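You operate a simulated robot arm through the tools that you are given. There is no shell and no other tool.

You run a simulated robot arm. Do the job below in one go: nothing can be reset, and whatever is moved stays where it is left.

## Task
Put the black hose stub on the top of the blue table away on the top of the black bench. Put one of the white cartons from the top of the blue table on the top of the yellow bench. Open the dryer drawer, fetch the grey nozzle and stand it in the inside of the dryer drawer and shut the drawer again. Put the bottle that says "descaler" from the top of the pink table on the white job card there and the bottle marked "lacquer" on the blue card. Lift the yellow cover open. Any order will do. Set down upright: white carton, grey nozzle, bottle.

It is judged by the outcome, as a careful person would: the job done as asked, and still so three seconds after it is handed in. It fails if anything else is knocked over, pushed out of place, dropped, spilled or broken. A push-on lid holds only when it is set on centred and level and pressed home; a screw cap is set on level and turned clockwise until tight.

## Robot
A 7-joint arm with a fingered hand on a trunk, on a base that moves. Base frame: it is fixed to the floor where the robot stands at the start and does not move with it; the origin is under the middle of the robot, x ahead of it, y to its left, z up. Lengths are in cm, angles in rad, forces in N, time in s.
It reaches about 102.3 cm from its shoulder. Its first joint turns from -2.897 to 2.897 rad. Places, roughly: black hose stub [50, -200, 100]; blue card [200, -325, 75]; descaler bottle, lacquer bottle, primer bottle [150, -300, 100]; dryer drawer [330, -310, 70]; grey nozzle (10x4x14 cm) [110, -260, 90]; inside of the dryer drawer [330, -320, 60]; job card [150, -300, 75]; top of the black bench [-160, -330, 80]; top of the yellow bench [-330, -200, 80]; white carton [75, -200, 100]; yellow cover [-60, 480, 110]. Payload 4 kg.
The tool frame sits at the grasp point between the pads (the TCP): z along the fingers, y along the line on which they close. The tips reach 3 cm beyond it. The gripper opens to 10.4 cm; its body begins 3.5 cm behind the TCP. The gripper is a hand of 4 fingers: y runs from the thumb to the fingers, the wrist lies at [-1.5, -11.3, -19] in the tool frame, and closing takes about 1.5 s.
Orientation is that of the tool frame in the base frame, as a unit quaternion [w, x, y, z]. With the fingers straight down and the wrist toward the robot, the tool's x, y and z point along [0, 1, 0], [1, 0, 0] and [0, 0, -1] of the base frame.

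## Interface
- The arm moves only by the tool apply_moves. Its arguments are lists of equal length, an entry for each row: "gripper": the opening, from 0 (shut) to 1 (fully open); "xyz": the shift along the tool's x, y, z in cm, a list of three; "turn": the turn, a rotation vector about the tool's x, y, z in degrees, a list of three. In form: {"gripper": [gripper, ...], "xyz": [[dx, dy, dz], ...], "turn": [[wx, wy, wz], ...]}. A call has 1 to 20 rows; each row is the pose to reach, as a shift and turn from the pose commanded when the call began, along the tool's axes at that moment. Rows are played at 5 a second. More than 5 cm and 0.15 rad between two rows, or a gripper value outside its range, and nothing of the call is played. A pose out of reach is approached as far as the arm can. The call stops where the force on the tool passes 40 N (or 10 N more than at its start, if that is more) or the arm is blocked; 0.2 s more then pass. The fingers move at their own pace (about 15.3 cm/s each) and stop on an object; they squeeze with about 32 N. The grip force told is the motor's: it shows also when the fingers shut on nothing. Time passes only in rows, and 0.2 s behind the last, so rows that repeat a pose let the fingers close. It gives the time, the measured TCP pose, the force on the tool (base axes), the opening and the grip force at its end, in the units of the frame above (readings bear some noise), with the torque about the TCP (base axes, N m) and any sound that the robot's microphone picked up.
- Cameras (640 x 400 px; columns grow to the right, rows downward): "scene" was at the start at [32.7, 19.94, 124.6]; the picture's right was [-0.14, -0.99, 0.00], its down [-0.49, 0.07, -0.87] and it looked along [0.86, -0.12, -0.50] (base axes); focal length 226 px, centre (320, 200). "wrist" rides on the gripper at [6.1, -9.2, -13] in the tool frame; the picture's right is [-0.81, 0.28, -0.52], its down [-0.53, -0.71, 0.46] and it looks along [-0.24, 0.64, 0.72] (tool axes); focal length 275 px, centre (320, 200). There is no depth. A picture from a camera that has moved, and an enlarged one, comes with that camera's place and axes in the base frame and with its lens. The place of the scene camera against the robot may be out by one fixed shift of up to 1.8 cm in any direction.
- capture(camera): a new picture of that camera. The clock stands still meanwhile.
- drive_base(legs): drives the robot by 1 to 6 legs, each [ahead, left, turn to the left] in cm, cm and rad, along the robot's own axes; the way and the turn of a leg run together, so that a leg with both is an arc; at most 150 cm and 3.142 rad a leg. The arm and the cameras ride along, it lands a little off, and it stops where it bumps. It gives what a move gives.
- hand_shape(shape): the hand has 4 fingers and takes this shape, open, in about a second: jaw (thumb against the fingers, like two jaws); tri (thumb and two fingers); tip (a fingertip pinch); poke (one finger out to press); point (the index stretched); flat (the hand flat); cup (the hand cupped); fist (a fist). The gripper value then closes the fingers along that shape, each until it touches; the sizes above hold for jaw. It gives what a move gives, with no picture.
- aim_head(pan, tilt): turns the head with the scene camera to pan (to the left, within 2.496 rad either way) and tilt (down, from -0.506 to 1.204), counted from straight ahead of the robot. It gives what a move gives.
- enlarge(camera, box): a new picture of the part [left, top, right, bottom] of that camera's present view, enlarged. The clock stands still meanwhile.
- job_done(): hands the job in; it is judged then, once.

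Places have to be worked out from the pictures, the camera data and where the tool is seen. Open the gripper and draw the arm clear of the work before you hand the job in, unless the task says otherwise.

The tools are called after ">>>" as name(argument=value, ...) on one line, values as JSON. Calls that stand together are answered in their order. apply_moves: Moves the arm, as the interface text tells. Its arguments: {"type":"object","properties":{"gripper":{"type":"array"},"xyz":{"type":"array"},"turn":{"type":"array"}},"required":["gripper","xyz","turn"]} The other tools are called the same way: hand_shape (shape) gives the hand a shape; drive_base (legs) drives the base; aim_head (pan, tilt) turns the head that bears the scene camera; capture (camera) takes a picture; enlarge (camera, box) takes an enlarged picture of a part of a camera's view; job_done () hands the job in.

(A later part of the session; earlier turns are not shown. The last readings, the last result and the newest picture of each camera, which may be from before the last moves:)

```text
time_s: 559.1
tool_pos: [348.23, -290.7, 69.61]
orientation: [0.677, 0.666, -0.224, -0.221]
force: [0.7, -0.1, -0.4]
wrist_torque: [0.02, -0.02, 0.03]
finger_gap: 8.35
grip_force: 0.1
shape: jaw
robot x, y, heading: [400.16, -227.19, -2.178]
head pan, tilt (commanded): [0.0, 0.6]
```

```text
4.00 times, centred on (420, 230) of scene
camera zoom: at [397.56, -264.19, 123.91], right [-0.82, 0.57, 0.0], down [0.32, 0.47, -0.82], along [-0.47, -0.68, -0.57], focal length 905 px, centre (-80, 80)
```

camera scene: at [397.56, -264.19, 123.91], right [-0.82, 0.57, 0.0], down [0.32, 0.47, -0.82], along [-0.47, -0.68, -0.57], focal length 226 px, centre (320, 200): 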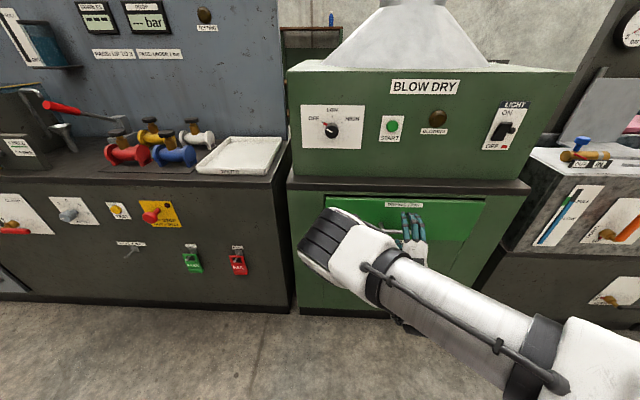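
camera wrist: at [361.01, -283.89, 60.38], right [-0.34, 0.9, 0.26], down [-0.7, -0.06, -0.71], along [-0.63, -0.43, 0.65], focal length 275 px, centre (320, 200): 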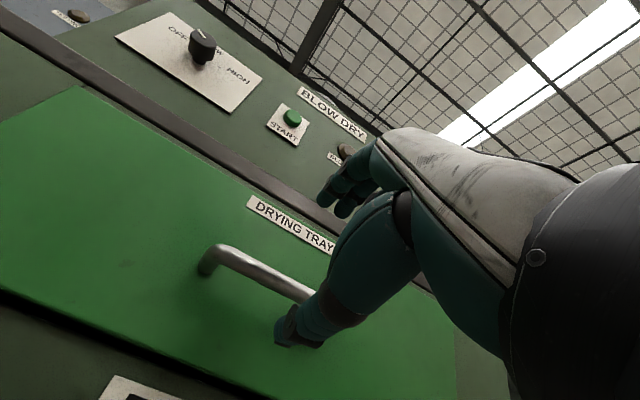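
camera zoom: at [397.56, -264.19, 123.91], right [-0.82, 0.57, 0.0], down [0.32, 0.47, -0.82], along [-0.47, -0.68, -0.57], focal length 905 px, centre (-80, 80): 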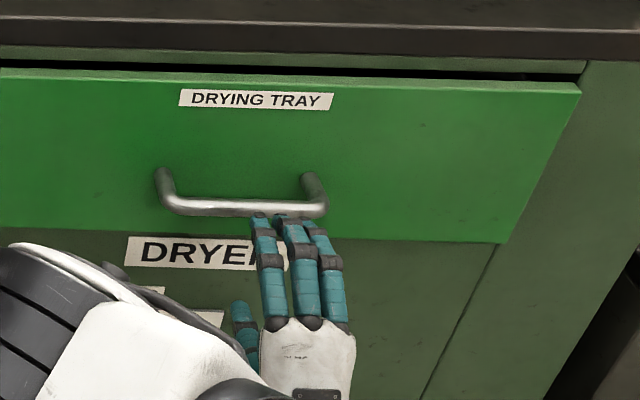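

The wrist view shows me level with the handle; the finger group sits slightly right, so I shift left 2 cm and advance toward the bar.

>>> apply_moves(gripper=[0.8, 0.8, 0.8, 0.8, 0.8], xyz=[[2, 0, 0], [2, 0, 2], [2, 0, 4], [2, 0, 6], [2, 0, 6]], turn=[[0, 0, 0], [0, 0, 0], [0, 0, 0], [0, 0, 0], [0, 0, 0]])

>>> capture(camera="wrist")

>>> enlarge(camera="scene", box=[340, 180, 500, 280])

```text
time_s: 560.3
tool_pos: [346.41, -296.67, 69.68]
orientation: [0.677, 0.665, -0.224, -0.221]
force: [-0.5, 0.4, -0.6]
wrist_torque: [0.01, -0.01, 0.01]
finger_gap: 8.33
grip_force: 0.0
shape: jaw
robot x, y, heading: [400.02, -226.89, -2.173]
head pan, tilt (commanded): [0.0, 0.6]
```

```text
taken
camera wrist: at [359.17, -289.92, 60.32], right [-0.34, 0.9, 0.26], down [-0.7, -0.06, -0.71], along [-0.63, -0.43, 0.65], focal length 275 px, centre (320, 200)
```

wrist: 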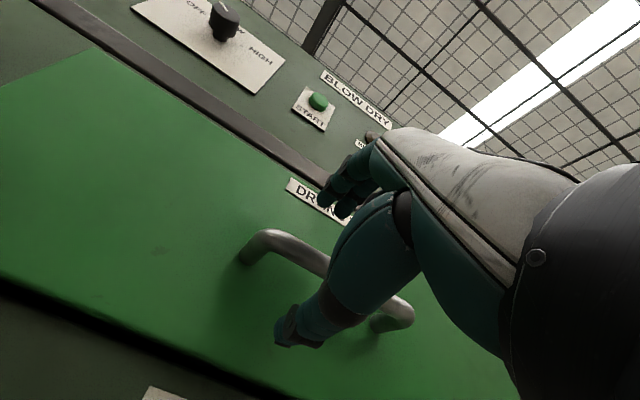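

```text
4.00 times, centred on (420, 230) of scene
camera zoom: at [397.56, -264.19, 123.91], right [-0.82, 0.57, 0.0], down [0.32, 0.47, -0.82], along [-0.47, -0.68, -0.57], focal length 905 px, centre (-80, 80)
```

zoom: 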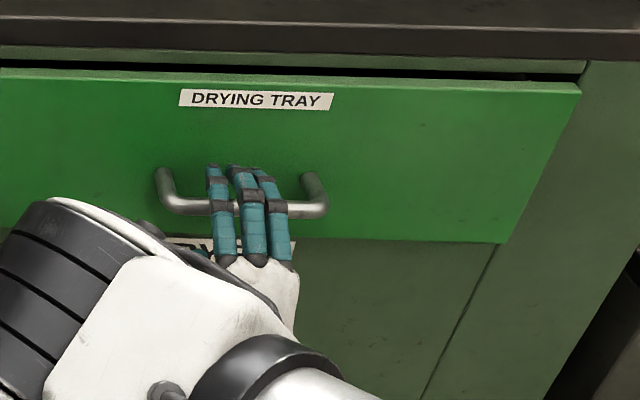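

The fingers are over the bar and the thumb below it. I close the grip on the handle.

>>> apply_moves(gripper=[0.6, 0.4, 0.2, 0.05, 0.0, 0.0, 0.0, 0.0, 0.0], xyz=[[0, 0, 0], [0, 0, 0], [0, 0, 0], [0, 0, 0], [0, 0, 0], [0, 0, 0], [0, 0, 0], [0, 0, 0], [0, 0, 0]], turn=[[0, 0, 0], [0, 0, 0], [0, 0, 0], [0, 0, 0], [0, 0, 0], [0, 0, 0], [0, 0, 0], [0, 0, 0], [0, 0, 0]])

>>> capture(camera="wrist")

>>> enlarge(camera="scene", box=[340, 180, 500, 280])

```text
time_s: 562.3
tool_pos: [346.42, -296.51, 69.52]
orientation: [0.676, 0.667, -0.223, -0.22]
force: [26.2, 29.0, -8.1]
wrist_torque: [0.09, -0.24, -0.06]
finger_gap: 0.28
grip_force: 32.3
shape: jaw
robot x, y, heading: [400.05, -226.86, -2.178]
head pan, tilt (commanded): [0.0, 0.6]
```

```text
taken
camera wrist: at [359.27, -289.79, 60.28], right [-0.34, 0.9, 0.26], down [-0.7, -0.06, -0.71], along [-0.63, -0.43, 0.65], focal length 275 px, centre (320, 200)
```

wrist: 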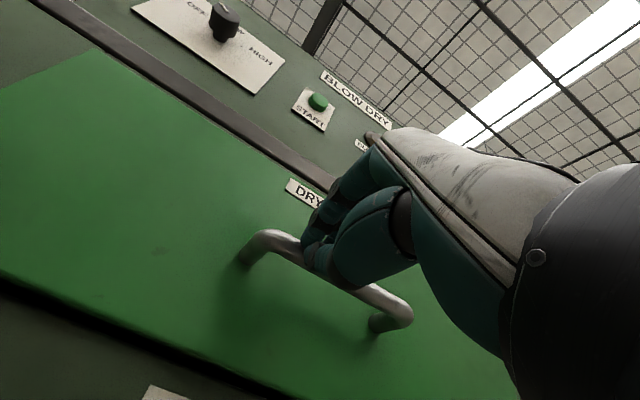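

```text
4.00 times, centred on (420, 230) of scene
camera zoom: at [397.62, -264.12, 123.92], right [-0.82, 0.57, 0.0], down [0.32, 0.47, -0.83], along [-0.47, -0.68, -0.56], focal length 905 px, centre (-80, 80)
```

zoom: 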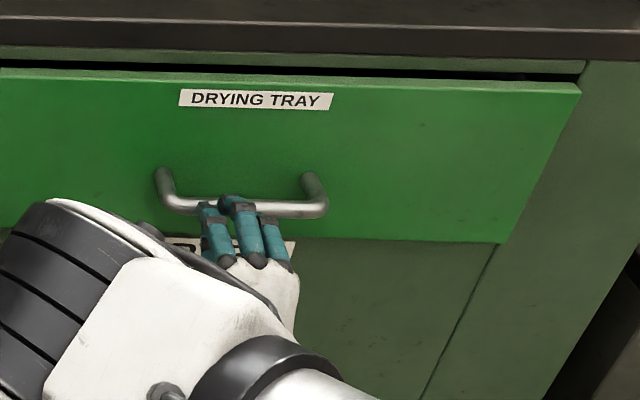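

The tips slipped onto the bar's front instead of behind it. I open, advance about 1.7 cm, and close again.

>>> apply_moves(gripper=[0.3, 0.6, 0.8, 0.8, 0.8, 0.8], xyz=[[0, 0, 0], [0, 0, 0], [0, 0, 0], [0, 0, 0.8], [0, 0, 1.7], [0, 0, 1.7]], turn=[[0, 0, 0], [0, 0, 0], [0, 0, 0], [0, 0, 0], [0, 0, 0], [0, 0, 0]])

>>> enlarge(camera="scene", box=[340, 180, 500, 280])

>>> capture(camera="wrist")

```text
time_s: 563.7
tool_pos: [345.44, -298.25, 69.79]
orientation: [0.677, 0.665, -0.224, -0.221]
force: [-0.8, 0.8, -0.4]
wrist_torque: [-0.02, 0.0, -0.01]
finger_gap: 8.29
grip_force: 0.1
shape: jaw
robot x, y, heading: [399.66, -227.28, -2.174]
head pan, tilt (commanded): [0.0, 0.6]
```

```text
4.00 times, centred on (420, 230) of scene
camera zoom: at [397.56, -264.19, 123.91], right [-0.82, 0.57, 0.0], down [0.32, 0.47, -0.82], along [-0.47, -0.68, -0.57], focal length 905 px, centre (-80, 80)
```

zoom: 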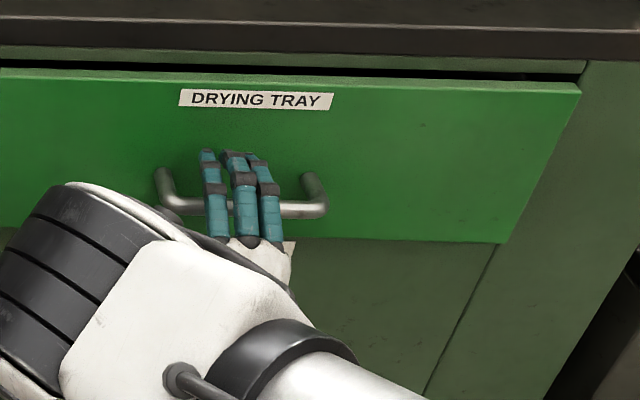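

```text
taken
camera wrist: at [358.21, -291.43, 60.48], right [-0.34, 0.9, 0.26], down [-0.7, -0.06, -0.71], along [-0.63, -0.43, 0.65], focal length 275 px, centre (320, 200)
```

wrist: 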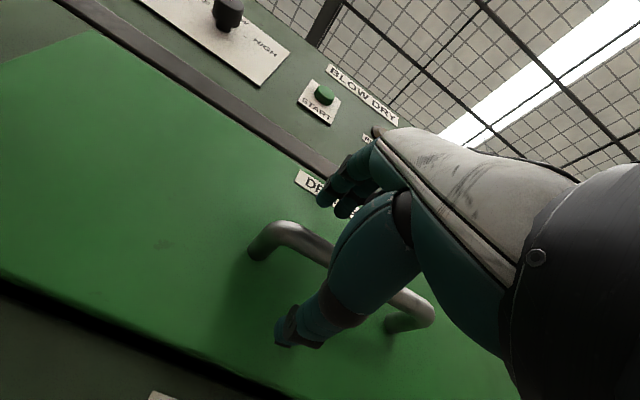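

No contact with the front yet. I close again.

>>> apply_moves(gripper=[0.6, 0.4, 0.2, 0.05, 0.0, 0.0, 0.0, 0.0], xyz=[[0, 0, 0], [0, 0, 0], [0, 0, 0], [0, 0, 0], [0, 0, 0], [0, 0, 0], [0, 0, 0], [0, 0, 0]], turn=[[0, 0, 0], [0, 0, 0], [0, 0, 0], [0, 0, 0], [0, 0, 0], [0, 0, 0], [0, 0, 0], [0, 0, 0]])

>>> enlarge(camera="scene", box=[340, 180, 500, 280])

>>> capture(camera="wrist")

```text
time_s: 565.5
tool_pos: [345.45, -298.15, 69.79]
orientation: [0.676, 0.666, -0.224, -0.221]
force: [-1.9, -2.4, -3.4]
wrist_torque: [0.05, 0.05, 0.02]
finger_gap: 0.96
grip_force: 31.8
shape: jaw
robot x, y, heading: [399.66, -227.06, -2.175]
head pan, tilt (commanded): [0.0, 0.6]
```

```text
4.00 times, centred on (420, 230) of scene
camera zoom: at [397.55, -264.21, 123.9], right [-0.82, 0.57, 0.0], down [0.32, 0.47, -0.82], along [-0.47, -0.68, -0.57], focal length 905 px, centre (-80, 80)
```

zoom: 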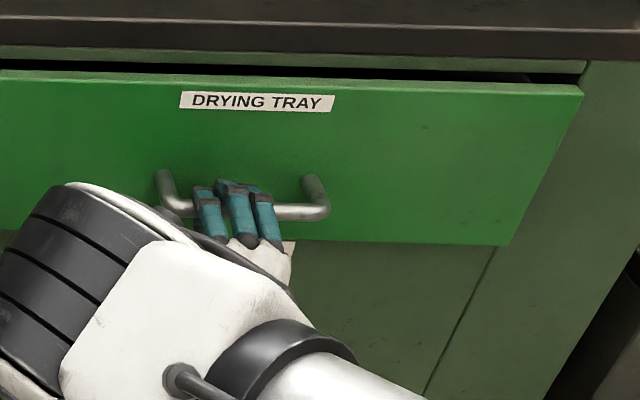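

```text
taken
camera wrist: at [358.22, -291.43, 60.44], right [-0.34, 0.9, 0.26], down [-0.7, -0.06, -0.71], along [-0.63, -0.43, 0.65], focal length 275 px, centre (320, 200)
```

wrist: 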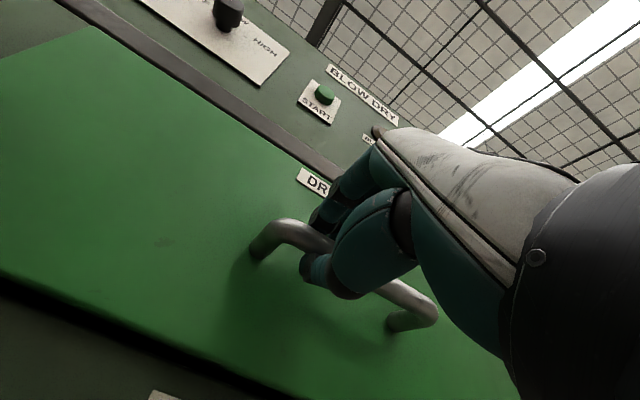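

The bar is firmly gripped. I pull the drawer by backing the base in steps.

>>> drive_base(legs=[[-10, 0, 0]])

>>> enlarge(camera="scene", box=[300, 160, 540, 310])

```text
time_s: 566.7
tool_pos: [351.02, -289.75, 69.74]
orientation: [0.677, 0.666, -0.224, -0.221]
force: [-0.6, 1.6, -4.7]
wrist_torque: [-0.02, 0.01, 0.0]
finger_gap: 0.86
grip_force: 31.3
shape: jaw
robot x, y, heading: [405.65, -218.99, -2.172]
head pan, tilt (commanded): [0.0, 0.6]
```

```text
2.67 times, centred on (420, 235) of scene
camera zoom: at [403.26, -255.85, 123.9], right [-0.82, 0.57, 0.0], down [0.32, 0.47, -0.82], along [-0.47, -0.68, -0.57], focal length 603 px, centre (53, 107)
```

zoom: 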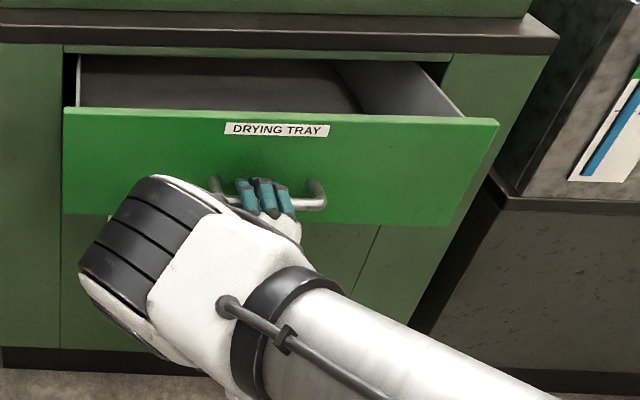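

The drawer slides out smoothly. I pull further.

>>> drive_base(legs=[[-10, 0, 0]])

>>> drive_base(legs=[[-6, 0, 0]])

>>> enlarge(camera="scene", box=[300, 160, 540, 310])

```text
time_s: 567.8
tool_pos: [356.6, -281.64, 69.68]
orientation: [0.676, 0.665, -0.225, -0.222]
force: [0.4, 0.1, -1.2]
wrist_torque: [0.01, 0.02, 0.01]
finger_gap: 0.79
grip_force: 32.2
shape: jaw
robot x, y, heading: [411.19, -210.27, -2.175]
head pan, tilt (commanded): [0.0, 0.6]
```

```text
time_s: 568.8
tool_pos: [359.95, -276.4, 69.75]
orientation: [0.676, 0.665, -0.224, -0.222]
force: [-0.1, 1.0, 0.9]
wrist_torque: [-0.02, -0.01, -0.01]
finger_gap: 0.79
grip_force: 32.0
shape: jaw
robot x, y, heading: [414.89, -205.51, -2.173]
head pan, tilt (commanded): [0.0, 0.6]
```

```text
2.67 times, centred on (420, 235) of scene
camera zoom: at [412.29, -242.64, 123.9], right [-0.82, 0.57, 0.0], down [0.32, 0.46, -0.82], along [-0.47, -0.68, -0.57], focal length 603 px, centre (53, 107)
```

zoom: 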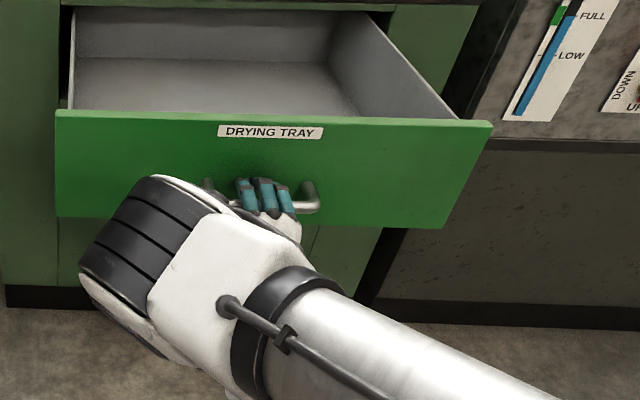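

About 26 cm open and no stop felt. I pull 5 cm more.

>>> drive_base(legs=[[-5, 0, 0]])

>>> capture(camera="scene")

```text
time_s: 569.7
tool_pos: [362.85, -272.09, 69.7]
orientation: [0.676, 0.665, -0.225, -0.223]
force: [0.0, 0.4, -0.9]
wrist_torque: [-0.04, 0.01, -0.01]
finger_gap: 0.8
grip_force: 32.4
shape: jaw
robot x, y, heading: [417.64, -201.35, -2.176]
head pan, tilt (commanded): [0.0, 0.6]
```

```text
taken
camera scene: at [415.21, -238.44, 123.9], right [-0.82, 0.57, 0.0], down [0.32, 0.46, -0.82], along [-0.47, -0.68, -0.57], focal length 226 px, centre (320, 200)
```

scene: 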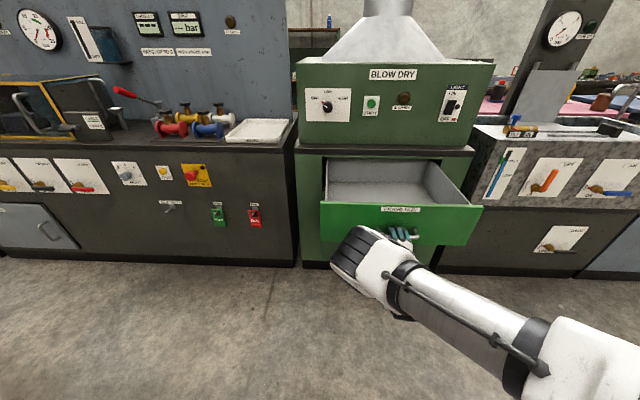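

The drawer is about 31 cm open, enough. I release the handle, withdraw back, then rise.

>>> apply_moves(gripper=[0.3, 0.6, 0.85, 0.85, 0.85, 0.85, 0.85, 0.85], xyz=[[0, 0, 0], [0, 0, 0], [0, 0, 0], [0, 0, 0], [0, 0, -2], [0, 0, -4], [0, 0, -6], [0, 0, -8]], turn=[[0, 0, 0], [0, 0, 0], [0, 0, 0], [0, 0, 0], [0, 0, 0], [0, 0, 0], [0, 0, 0], [0, 0, 0]])

>>> enlarge(camera="scene", box=[300, 140, 520, 290])

```text
time_s: 571.5
tool_pos: [367.67, -265.69, 69.67]
orientation: [0.676, 0.665, -0.225, -0.224]
force: [0.3, -0.3, -0.1]
wrist_torque: [0.0, 0.0, -0.02]
finger_gap: 8.8
grip_force: 0.1
shape: jaw
robot x, y, heading: [417.77, -201.21, -2.178]
head pan, tilt (commanded): [0.0, 0.6]
```

```text
2.67 times, centred on (410, 215) of scene
camera zoom: at [415.2, -238.44, 123.91], right [-0.82, 0.57, 0.0], down [0.32, 0.46, -0.82], along [-0.47, -0.68, -0.57], focal length 603 px, centre (80, 160)
```

zoom: 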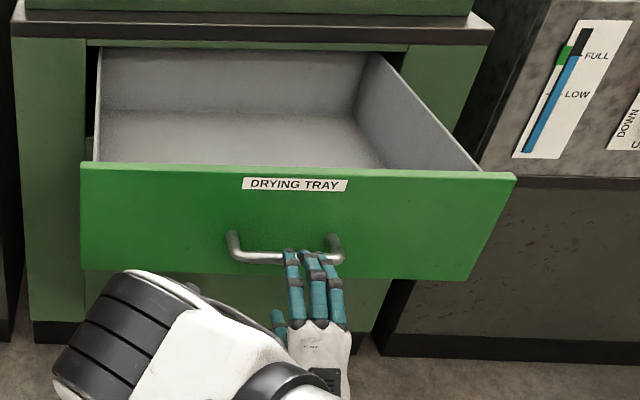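

Clear of the handle. I raise the hand straight up, then turn it back to fingers-down.

>>> apply_moves(gripper=[0.9, 0.9, 0.9, 0.9, 0.9, 0.9, 0.9, 0.9, 0.9, 0.9, 0.9], xyz=[[0, 4.5, -1], [0, 9, -1], [0, 13.5, -1], [0, 18, -1], [0, 22.5, -1], [0, 27, -1], [0, 31.5, -1], [0, 36, -1], [0, 40.5, -1], [0, 45, -1], [0, 48, -1]], turn=[[0, 0, 0], [0, 0, 0], [0, 0, 0], [0, 0, 0], [0, 0, 0], [0, 0, 0], [0, 0, 0], [0, 0, 0], [0, 0, 0], [0, 0, 0], [0, 0, 0]])

>>> apply_moves(gripper=[0.9, 0.9, 0.9, 0.9, 0.9, 0.9, 0.9, 0.9, 0.9, 0.9, 0.9, 0.9, 0.9], xyz=[[0, 0, 0], [0, 0, 0], [0, 0, 0], [0, 0, 0], [0, 0, 0], [0, 0, 0], [0, 0, 0], [0, 0, 0], [0, 0, 0], [0, 0, 0], [0, 0, 0], [0, 0, 0], [0, 0, 0]], turn=[[7.5, 0, 0], [15, 0, 0], [22.5, 0, 0], [30, 0, 0], [37.5, 0, 0], [45, 0, 0], [52.5, 0, 0], [60, 0, 0], [67.5, 0, 0], [75, 0, 0], [82, 0, 0], [88, 0, 0], [90, 0, 0]])

>>> capture(camera="scene")

>>> capture(camera="wrist")

```text
time_s: 573.9
tool_pos: [368.3, -264.36, 117.76]
orientation: [0.676, 0.666, -0.224, -0.223]
force: [-0.7, 0.4, 0.4]
wrist_torque: [-0.03, -0.03, 0.01]
finger_gap: 9.33
grip_force: 0.0
shape: jaw
robot x, y, heading: [418.12, -201.48, -2.175]
head pan, tilt (commanded): [0.0, 0.6]
```

```text
time_s: 576.9
tool_pos: [362.19, -260.5, 118.03]
orientation: [0.036, 0.923, -0.382, -0.007]
force: [0.7, -0.6, 0.4]
wrist_torque: [0.02, 0.02, -0.05]
finger_gap: 9.34
grip_force: 0.0
shape: jaw
out of reach, approached as far as the arm can: row 10, 12, 13
robot x, y, heading: [417.51, -201.13, -2.174]
head pan, tilt (commanded): [0.0, 0.6]
stopped in row 13: the arm was blocked; the commanded pose is now the measured one
```

```text
taken
camera scene: at [415.26, -238.44, 123.91], right [-0.82, 0.57, 0.0], down [0.32, 0.47, -0.82], along [-0.47, -0.68, -0.57], focal length 226 px, centre (320, 200)
```

scene: 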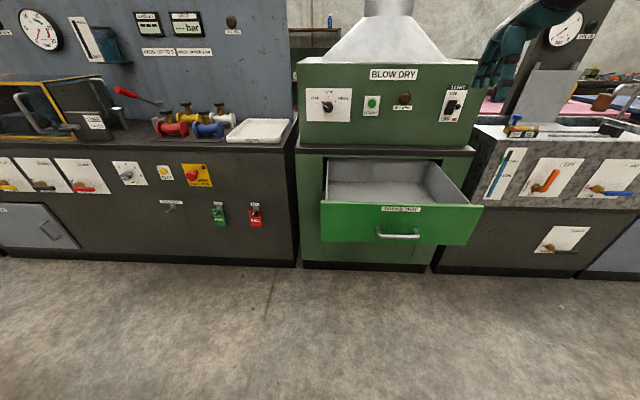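

```text
taken
camera wrist: at [373.56, -257.4, 130.47], right [-0.75, 0.41, 0.52], down [0.11, 0.85, -0.51], along [-0.65, -0.33, -0.68], focal length 275 px, centre (320, 200)
```

wrist: 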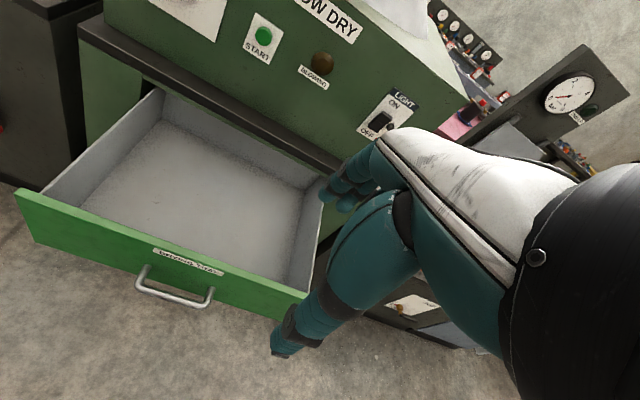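

The drawer is open and clear. I move ahead a little for turning room, turn round to the bench and approach the nozzle.

>>> drive_base(legs=[[22, 0, 0], [0, 0, 3.1], [12, -18, 0]])

>>> aim_head(pan=-0.2, tilt=0.6)

>>> capture(camera="scene")

>>> capture(camera="wrist")

```text
time_s: 587.1
tool_pos: [486.37, -165.56, 118.01]
orientation: [0.008, 0.412, 0.911, 0.035]
force: [1.6, 0.1, 0.1]
wrist_torque: [-0.04, -0.03, -0.04]
finger_gap: 9.36
grip_force: 0.1
shape: jaw
robot x, y, heading: [427.13, -221.37, 0.9]
head pan, tilt (commanded): [0.0, 0.6]
```

```text
time_s: 587.8
tool_pos: [486.37, -165.46, 118.05]
orientation: [0.008, 0.412, 0.911, 0.035]
force: [0.3, 1.4, 0.5]
wrist_torque: [0.0, -0.05, 0.0]
finger_gap: 9.35
grip_force: 0.1
shape: jaw
robot x, y, heading: [427.4, -220.56, 0.897]
head pan, tilt (commanded): [-0.201, 0.6]
```

```text
taken
camera scene: at [432.86, -182.79, 123.91], right [0.64, -0.77, 0.0], down [-0.43, -0.36, -0.83], along [0.63, 0.53, -0.57], focal length 226 px, centre (320, 200)
```

scene: 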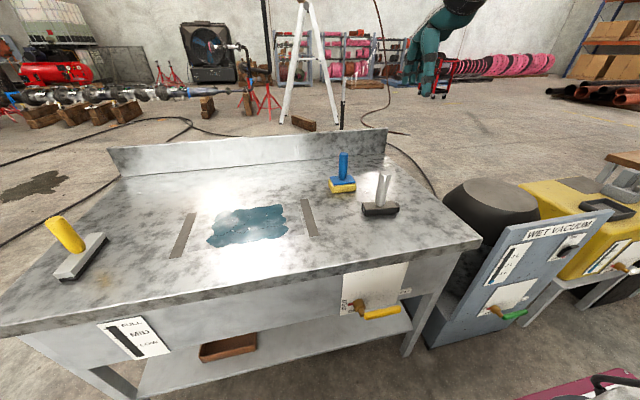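

```text
taken
camera wrist: at [475.01, -167.66, 130.47], right [0.72, -0.46, 0.52], down [-0.16, -0.84, -0.51], along [0.68, 0.28, -0.68], focal length 275 px, centre (320, 200)
```

wrist: 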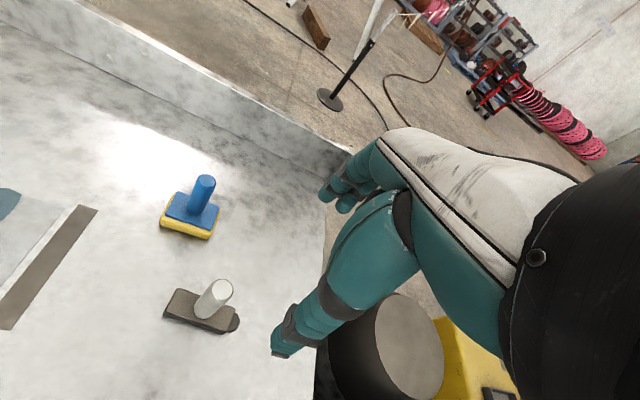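

I level the hand, align it with the nozzle's foot, and move above it.

>>> apply_moves(gripper=[0.9, 0.9, 0.9, 0.9], xyz=[[0.4, 0.8, 2.5], [0.8, 1.5, 5], [1.2, 2.2, 7.5], [1.44, 2.94, 10.3]], turn=[[1, 0, -3], [2, 0, -6], [3, 0, -9], [4.1, 0, -11.8]])

>>> capture(camera="wrist")

>>> enlarge(camera="scene", box=[300, 110, 460, 240])

```text
time_s: 588.8
tool_pos: [488.13, -161.92, 107.87]
orientation: [-0.004, 0.316, 0.949, 0.002]
force: [-0.9, 0.1, 0.4]
wrist_torque: [0.04, -0.04, -0.04]
finger_gap: 9.33
grip_force: 0.0
shape: jaw
robot x, y, heading: [426.79, -221.12, 0.9]
head pan, tilt (commanded): [-0.201, 0.6]
```

```text
taken
camera wrist: at [477.92, -165.71, 120.87], right [0.82, -0.27, 0.51], down [0.0, -0.89, -0.46], along [0.58, 0.37, -0.73], focal length 275 px, centre (320, 200)
```

wrist: 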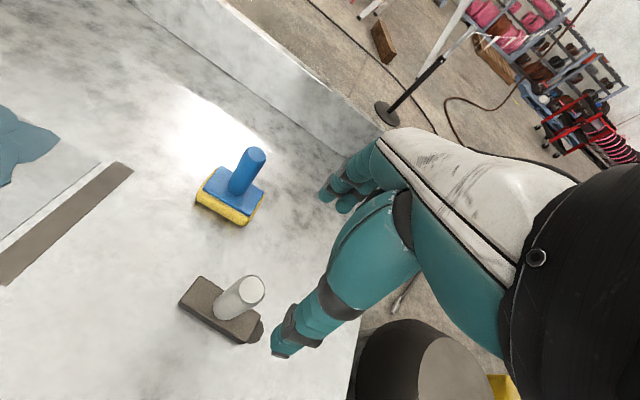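

```text
3.08 times, centred on (380, 175) of scene
camera zoom: at [432.82, -182.8, 123.91], right [0.64, -0.77, 0.0], down [-0.43, -0.36, -0.83], along [0.63, 0.53, -0.56], focal length 696 px, centre (135, 277)
```

zoom: 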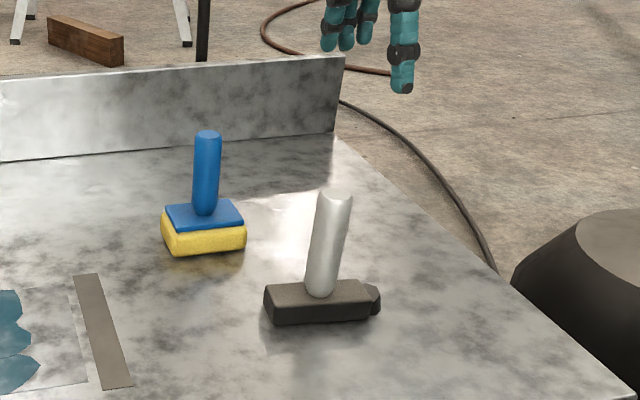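

Aligned. I descend over the nozzle and grip it.

>>> apply_moves(gripper=[0.85, 0.8, 0.8, 0.8, 0.8, 0.8, 0.6, 0.45, 0.3, 0.2, 0.15, 0.15, 0.15, 0.15], xyz=[[0, 0.3, 4], [0, 0.4, 8], [0, 0.4, 12], [0, 0.4, 15.5], [0, 0.4, 18.7], [0, 0.4, 18.7], [0, 0.4, 18.7], [0, 0.4, 18.7], [0, 0.4, 18.7], [0, 0.4, 18.7], [0, 0.4, 18.7], [0, 0.4, 18.7], [0, 0.4, 18.7], [0, 0.4, 18.7]], turn=[[0, 0, 0], [0, 0, 0], [0, 0, 0], [0, 0, 0], [0, 0, 0], [0, 0, 0], [0, 0, 0], [0, 0, 0], [0, 0, 0], [0, 0, 0], [0, 0, 0], [0, 0, 0], [0, 0, 0], [0, 0, 0]])

>>> capture(camera="wrist")

```text
time_s: 591.8
tool_pos: [488.24, -161.58, 89.4]
orientation: [-0.003, 0.316, 0.949, 0.001]
force: [-0.4, -0.7, 0.0]
wrist_torque: [-0.03, 0.01, -0.02]
finger_gap: 2.27
grip_force: 32.7
shape: jaw
robot x, y, heading: [427.17, -220.76, 0.897]
head pan, tilt (commanded): [-0.201, 0.6]
```

```text
taken
camera wrist: at [477.9, -165.27, 102.37], right [0.82, -0.27, 0.51], down [0.0, -0.89, -0.46], along [0.58, 0.37, -0.73], focal length 275 px, centre (320, 200)
```

wrist: 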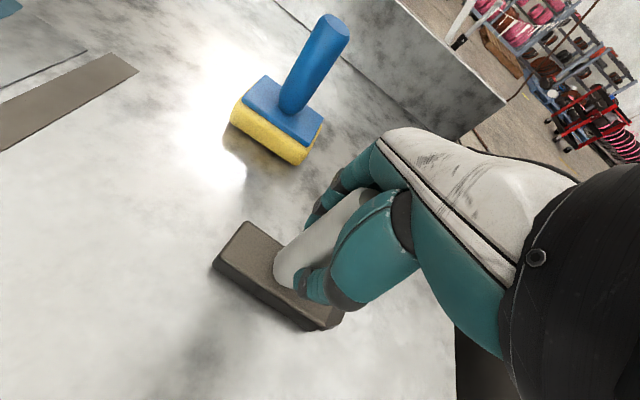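

Gripped. I lift, retract, back off and turn to the open drawer.

>>> apply_moves(gripper=[0.15, 0.15, 0.15, 0.15, 0.15, 0.15, 0.15, 0.15, 0.15, 0.15, 0.15, 0.15, 0.15], xyz=[[0, 0, -1], [0, 0, -4], [0, 0, -8], [0, 0, -12], [0, 0, -16.5], [0, 0, -21], [0, 0, -25.5], [0, 0, -30], [0, -5, -30], [0, -10, -30], [0, -15, -30], [0, -20, -30], [0, -24, -30]], turn=[[0, 0, 0], [0, 0, 0], [0, 0, 0], [0, 0, 0], [0, 0, 0], [0, 0, 0], [0, 0, 0], [0, 0, 0], [0, 0, 0], [0, 0, 0], [0, 0, 0], [0, 0, 0], [0, 0, 0]])

>>> drive_base(legs=[[-14, 12, 0.02], [0, 0, -3.13]])

>>> aim_head(pan=0, tilt=0.65)

>>> capture(camera="scene")

>>> capture(camera="wrist")

```text
time_s: 594.6
tool_pos: [474.05, -180.93, 119.48]
orientation: [-0.002, 0.317, 0.948, 0.001]
force: [0.3, 0.1, -2.3]
wrist_torque: [-0.02, 0.04, 0.0]
finger_gap: 2.26
grip_force: 31.7
shape: jaw
robot x, y, heading: [426.98, -220.83, 0.899]
head pan, tilt (commanded): [-0.201, 0.6]
```

```text
time_s: 603.4
tool_pos: [364.48, -267.72, 119.5]
orientation: [0.001, 0.959, -0.284, 0.003]
force: [0.2, -0.4, -2.2]
wrist_torque: [0.04, 0.0, 0.03]
finger_gap: 2.24
grip_force: 32.4
shape: jaw
robot x, y, heading: [408.8, -224.7, -2.178]
head pan, tilt (commanded): [-0.201, 0.6]
```

```text
time_s: 604.1
tool_pos: [364.55, -267.72, 119.4]
orientation: [0.001, 0.959, -0.284, 0.004]
force: [-0.4, 0.6, -3.6]
wrist_torque: [-0.02, -0.02, -0.01]
finger_gap: 2.23
grip_force: 31.7
shape: jaw
robot x, y, heading: [408.77, -224.73, -2.179]
head pan, tilt (commanded): [0.0, 0.649]
```

```text
taken
camera scene: at [406.38, -261.83, 123.48], right [-0.82, 0.57, 0.0], down [0.34, 0.5, -0.8], along [-0.45, -0.65, -0.6], focal length 226 px, centre (320, 200)
```

scene: 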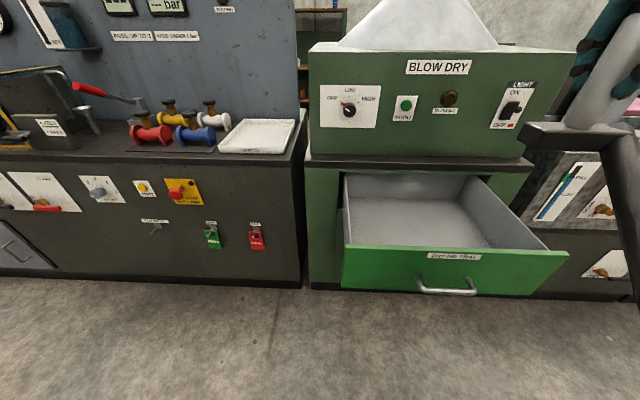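

```text
taken
camera wrist: at [374.7, -263.27, 132.54], right [-0.83, 0.21, 0.51], down [-0.05, 0.89, -0.46], along [-0.55, -0.41, -0.73], focal length 275 px, centre (320, 200)
```

wrist: 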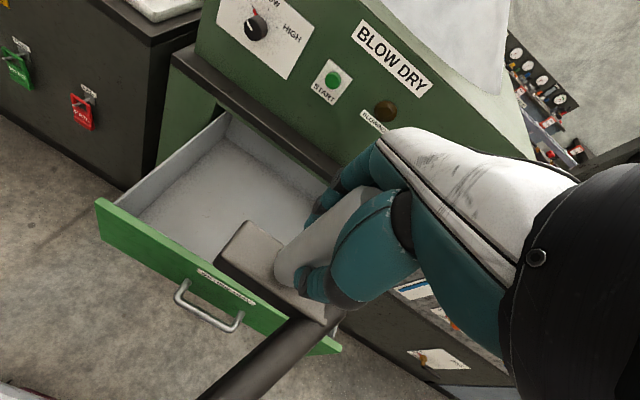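

The drawer is open before me. I carry the nozzle forward above the tray, then take a look before lowering.

>>> apply_moves(gripper=[0.15, 0.15, 0.15, 0.15, 0.15, 0.15, 0.15, 0.15, 0.15, 0.15], xyz=[[-0.3, 4.4, 0], [-0.6, 8.8, 0], [-0.9, 13.2, 0], [-1.2, 17.6, 0], [-1.5, 22, 0], [-1.8, 26.4, 0], [-1.8, 26.4, 5], [-1.8, 26.4, 10], [-1.8, 26.4, 15], [-1.8, 26.4, 20]], turn=[[0, 0, 0.7], [0, 0, 1.4], [0, 0, 2.1], [0, 0, 2.8], [0, 0, 3.4], [0, 0, 3.9], [0, 0, 3.9], [0, 0, 3.9], [0, 0, 3.9], [0, 0, 3.9]])

>>> capture(camera="scene")

>>> capture(camera="wrist")

```text
time_s: 606.3
tool_pos: [348.87, -289.0, 99.24]
orientation: [0.001, 0.948, -0.318, 0.003]
force: [0.6, 0.7, -3.3]
wrist_torque: [-0.04, 0.01, 0.02]
finger_gap: 2.24
grip_force: 31.6
shape: jaw
robot x, y, heading: [408.81, -224.82, -2.176]
head pan, tilt (commanded): [0.0, 0.649]
```

```text
taken
camera scene: at [406.4, -261.83, 123.48], right [-0.82, 0.57, 0.0], down [0.34, 0.5, -0.8], along [-0.45, -0.66, -0.6], focal length 226 px, centre (320, 200)
```

scene: 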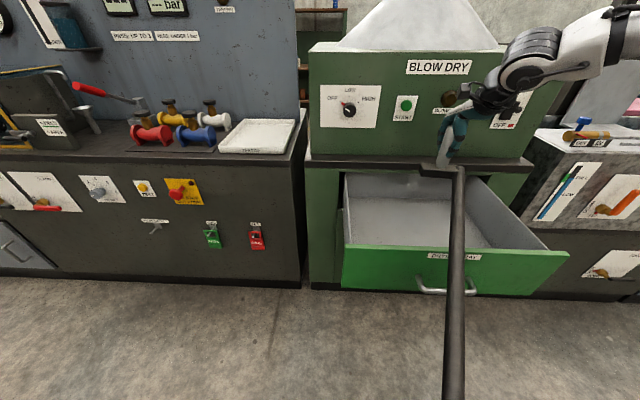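

```text
taken
camera wrist: at [359.26, -285.25, 112.29], right [-0.82, 0.27, 0.51], down [0.01, 0.89, -0.46], along [-0.58, -0.37, -0.73], focal length 275 px, centre (320, 200)
```

wrist: 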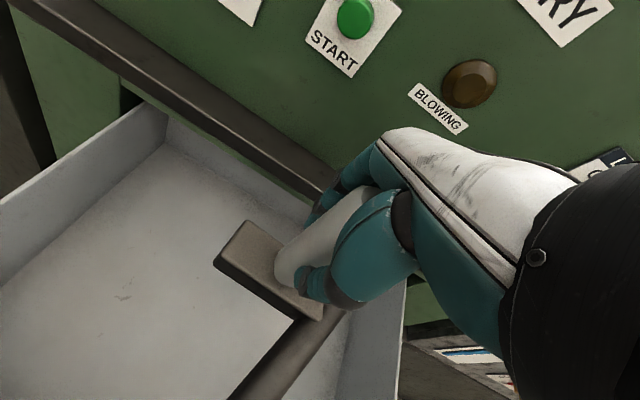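

Position is good: centred in the tray, fingers well clear of the ledge. I lower into the drawer.

>>> apply_moves(gripper=[0.15, 0.15, 0.15, 0.15, 0.15, 0.15, 0.15], xyz=[[0, 0, 4], [0, 0, 8], [0, 0, 12], [0, 0, 15], [0, 0, 17], [0, 0, 18.5], [0, 0, 19.5]], turn=[[0, 0, 0], [0, 0, 0], [0, 0, 0], [0, 0, 0], [0, 0, 0], [0, 0, 0], [0, 0, 0]])

>>> capture(camera="scene")

>>> capture(camera="wrist")

```text
time_s: 607.9
tool_pos: [348.82, -288.95, 79.81]
orientation: [0.001, 0.948, -0.318, 0.003]
force: [-0.7, 0.5, -3.0]
wrist_torque: [-0.01, 0.0, 0.02]
finger_gap: 2.25
grip_force: 31.4
shape: jaw
robot x, y, heading: [408.84, -224.83, -2.176]
head pan, tilt (commanded): [0.0, 0.649]
```

```text
taken
camera scene: at [406.39, -261.84, 123.48], right [-0.82, 0.57, 0.0], down [0.34, 0.5, -0.8], along [-0.45, -0.66, -0.6], focal length 226 px, centre (320, 200)
```

scene: 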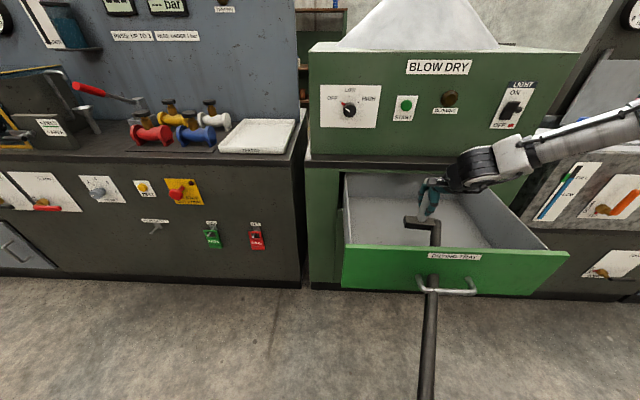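

```text
taken
camera wrist: at [359.4, -285.21, 92.88], right [-0.82, 0.27, 0.51], down [0.01, 0.89, -0.46], along [-0.58, -0.37, -0.73], focal length 275 px, centre (320, 200)
```

wrist: 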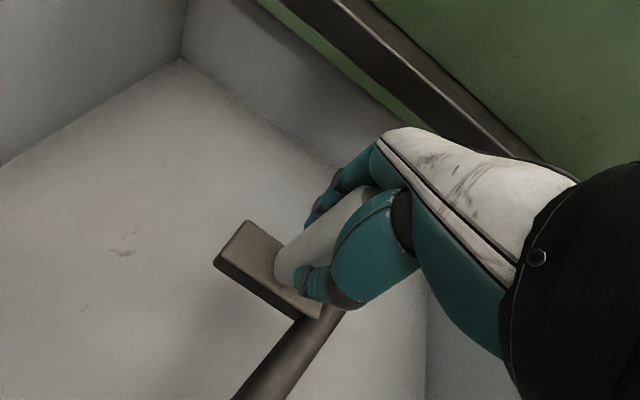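

The nozzle is inside the tray. I lower slowly until it touches the floor.

>>> apply_moves(gripper=[0.15, 0.15, 0.15, 0.15, 0.15, 0.15, 0.15, 0.15, 0.15, 0.15], xyz=[[0, 0, 0.7], [0, 0, 1.4], [0, 0, 2.1], [0, 0, 2.7], [0, 0, 3.3], [0, 0, 3.9], [0, 0, 4.5], [0, 0, 5.1], [0, 0, 5.7], [0, 0, 6.3]], turn=[[0, 0, 0], [0, 0, 0], [0, 0, 0], [0, 0, 0], [0, 0, 0], [0, 0, 0], [0, 0, 0], [0, 0, 0], [0, 0, 0], [0, 0, 0]])

>>> capture(camera="wrist")

>>> enlarge(camera="scene", box=[320, 130, 580, 310])

```text
time_s: 610.1
tool_pos: [348.94, -288.98, 73.72]
orientation: [0.001, 0.948, -0.317, 0.004]
force: [0.1, -0.2, -1.4]
wrist_torque: [-0.02, -0.01, -0.02]
finger_gap: 2.22
grip_force: 32.3
shape: jaw
robot x, y, heading: [408.88, -224.47, -2.175]
head pan, tilt (commanded): [0.0, 0.649]
```

```text
taken
camera wrist: at [359.3, -285.25, 86.79], right [-0.82, 0.27, 0.51], down [0.01, 0.89, -0.46], along [-0.58, -0.37, -0.73], focal length 275 px, centre (320, 200)
```

wrist: 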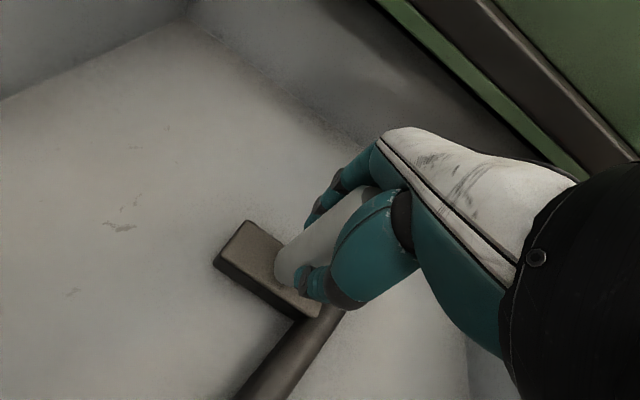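

```text
2.22 times, centred on (450, 220) of scene
camera zoom: at [406.39, -261.84, 123.48], right [-0.82, 0.57, 0.0], down [0.34, 0.5, -0.8], along [-0.45, -0.66, -0.6], focal length 503 px, centre (31, 156)
```

zoom: 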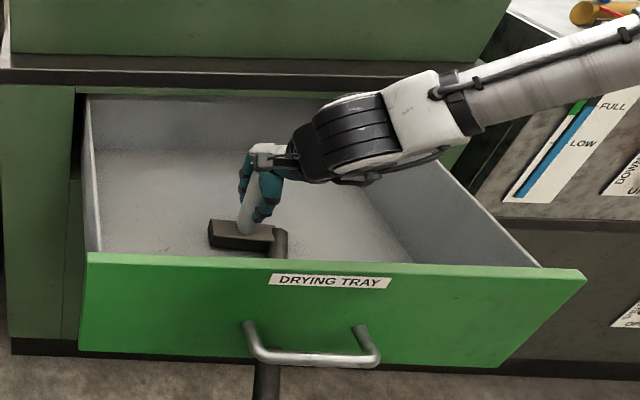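

Still no contact; I continue gently.

>>> apply_moves(gripper=[0.15, 0.15, 0.15, 0.15, 0.15, 0.15, 0.15], xyz=[[0, 0, 0.4], [0, 0, 0.8], [0, 0, 1.2], [0, 0, 1.6], [0, 0, 2], [0, 0, 2.4], [0, 0, 2.8]], turn=[[0, 0, 0], [0, 0, 0], [0, 0, 0], [0, 0, 0], [0, 0, 0], [0, 0, 0], [0, 0, 0]])

>>> enlarge(camera="scene", box=[320, 130, 580, 310])

```text
time_s: 611.0
tool_pos: [348.67, -289.57, 72.93]
orientation: [0.006, 0.948, -0.318, 0.0]
force: [-1.9, -0.4, 19.9]
wrist_torque: [-0.14, 0.15, -0.03]
finger_gap: 2.45
grip_force: 32.1
shape: jaw
robot x, y, heading: [408.85, -224.63, -2.173]
head pan, tilt (commanded): [0.0, 0.649]
stopped in row 4: the force on the tool passed its limit at 43 N (the readings are from after the stop); the commanded pose is now the measured one
```

```text
2.22 times, centred on (450, 220) of scene
camera zoom: at [406.43, -261.78, 123.5], right [-0.82, 0.57, 0.0], down [0.34, 0.5, -0.8], along [-0.45, -0.66, -0.6], focal length 503 px, centre (31, 156)
```

zoom: 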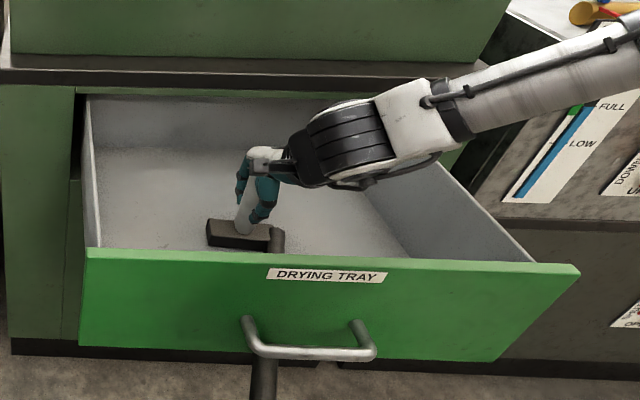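

The nozzle rests on the tray floor. I release it and rise.

>>> apply_moves(gripper=[0.25, 0.35, 0.45, 0.6, 0.7, 0.7, 0.7], xyz=[[0, 0, -0.2], [0, 0, -0.2], [0, 0, -0.2], [0, 0, -0.2], [0, 0, -0.2], [0, 0, -0.2], [0, 0, -0.2]], turn=[[0, 0, 0], [0, 0, 0], [0, 0, 0], [0, 0, 0], [0, 0, 0], [0, 0, 0], [0, 0, 0]])

>>> capture(camera="wrist")

>>> apply_moves(gripper=[0.75, 0.75, 0.75, 0.75, 0.75, 0.75, 0.75, 0.75, 0.75, 0.75, 0.75], xyz=[[0, 0, -1], [0, 0, -3], [0, 0, -6], [0, 0, -10], [0, 0, -14.5], [0, 0, -19], [0, 0, -23.5], [0, 0, -28], [0, 0, -32.5], [0, 0, -37], [0, 0, -42]], turn=[[0, 0, 0], [0, 0, 0], [0, 0, 0], [0, 0, 0], [0, 0, 0], [0, 0, 0], [0, 0, 0], [0, 0, 0], [0, 0, 0], [0, 0, 0], [0, 0, 0]])

>>> capture(camera="wrist")

>>> capture(camera="scene")

```text
time_s: 612.6
tool_pos: [348.7, -289.28, 72.98]
orientation: [0.004, 0.949, -0.317, 0.002]
force: [0.1, -0.8, -0.4]
wrist_torque: [0.02, -0.02, 0.0]
finger_gap: 7.23
grip_force: 0.1
shape: jaw
robot x, y, heading: [409.02, -224.65, -2.18]
head pan, tilt (commanded): [0.0, 0.649]
```

```text
taken
camera wrist: at [359.26, -285.42, 85.93], right [-0.81, 0.27, 0.51], down [0.0, 0.89, -0.46], along [-0.58, -0.38, -0.72], focal length 275 px, centre (320, 200)
```

wrist: 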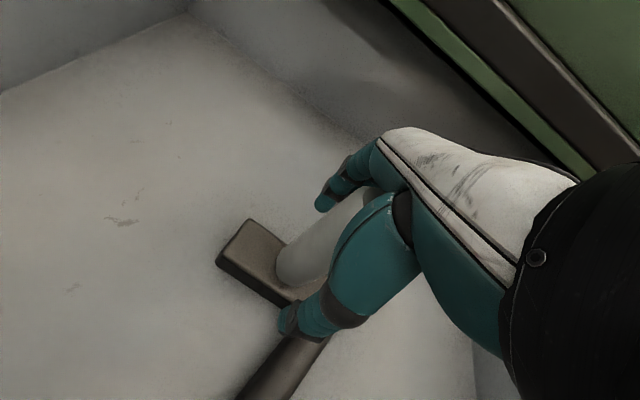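

```text
time_s: 615.0
tool_pos: [348.88, -288.97, 114.91]
orientation: [0.004, 0.948, -0.317, 0.002]
force: [0.0, -0.6, -0.5]
wrist_torque: [0.01, 0.02, -0.01]
finger_gap: 7.78
grip_force: 0.1
shape: jaw
robot x, y, heading: [408.98, -224.89, -2.177]
head pan, tilt (commanded): [0.0, 0.649]
```

```text
taken
camera wrist: at [359.31, -285.12, 127.87], right [-0.81, 0.27, 0.51], down [0.0, 0.89, -0.46], along [-0.58, -0.38, -0.72], focal length 275 px, centre (320, 200)
```

wrist: 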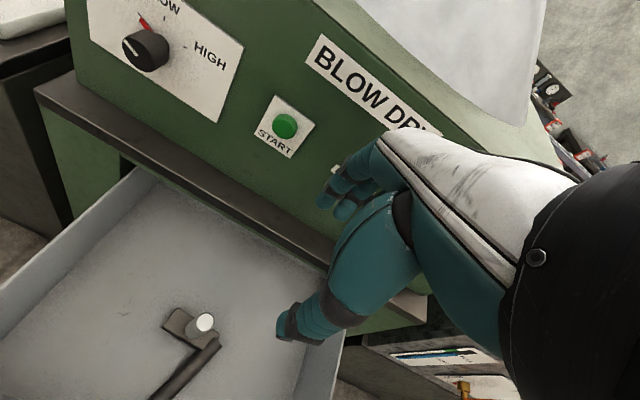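

```text
taken
camera scene: at [406.38, -261.84, 123.48], right [-0.82, 0.57, 0.0], down [0.34, 0.5, -0.8], along [-0.45, -0.66, -0.6], focal length 226 px, centre (320, 200)
```

scene: 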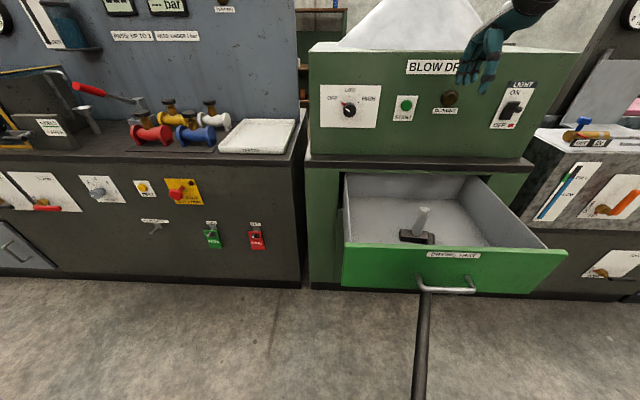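

The nozzle stands upright in the tray, its top below the drawer front's upper edge. Now I back off to get room, then turn the hand horizontal again to grip the handle and push the drawer shut.

>>> drive_base(legs=[[-24, 0, 0]])

>>> apply_moves(gripper=[0.8, 0.8, 0.8, 0.8, 0.8, 0.8, 0.8, 0.8, 0.8, 0.8, 0.8, 0.8, 0.8], xyz=[[0, 0, 0], [0, 0, 0], [0, 0, 0], [0, 0, 0], [0, 0, 0], [0, 0, 0], [0, 0, 0], [0, 0, 0], [0, 0, 0], [0, 0, 0], [0, 0, 0], [0, 0, 0], [0, 0, 0]], turn=[[-7.5, 0, 0], [-15, 0, 0], [-22.5, 0, 0], [-30, 0, 0], [-37.5, 0, 0], [-45, 0, 0], [-52.5, 0, 0], [-60, 0, 0], [-67.5, 0, 0], [-75, 0, 0], [-82, 0, 0], [-88, 0, 0], [-90, 0, 0]])

>>> capture(camera="scene")

```text
time_s: 616.8
tool_pos: [362.44, -269.17, 114.86]
orientation: [0.004, 0.948, -0.318, 0.002]
force: [-0.2, 0.1, 0.0]
wrist_torque: [0.02, 0.0, -0.01]
finger_gap: 7.79
grip_force: 0.1
shape: jaw
robot x, y, heading: [422.88, -205.12, -2.175]
head pan, tilt (commanded): [0.0, 0.649]
```

```text
time_s: 619.6
tool_pos: [362.48, -269.13, 114.87]
orientation: [0.674, 0.667, -0.226, -0.224]
force: [-0.4, 0.7, -0.1]
wrist_torque: [-0.01, 0.01, -0.01]
finger_gap: 8.34
grip_force: 0.0
shape: jaw
robot x, y, heading: [422.38, -204.84, -2.181]
head pan, tilt (commanded): [0.0, 0.649]
```

```text
taken
camera scene: at [420.04, -242.04, 123.48], right [-0.82, 0.57, 0.0], down [0.34, 0.5, -0.8], along [-0.45, -0.65, -0.6], focal length 226 px, centre (320, 200)
```

scene: 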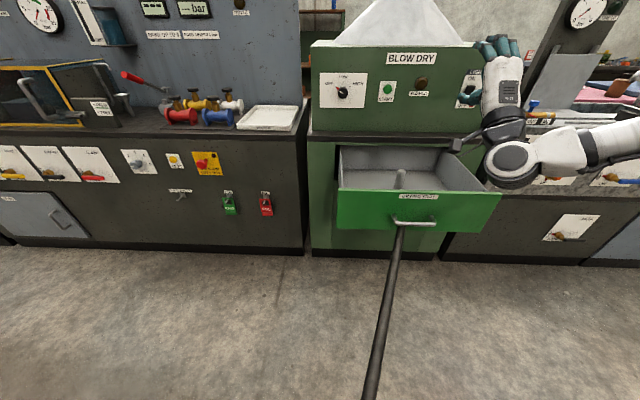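

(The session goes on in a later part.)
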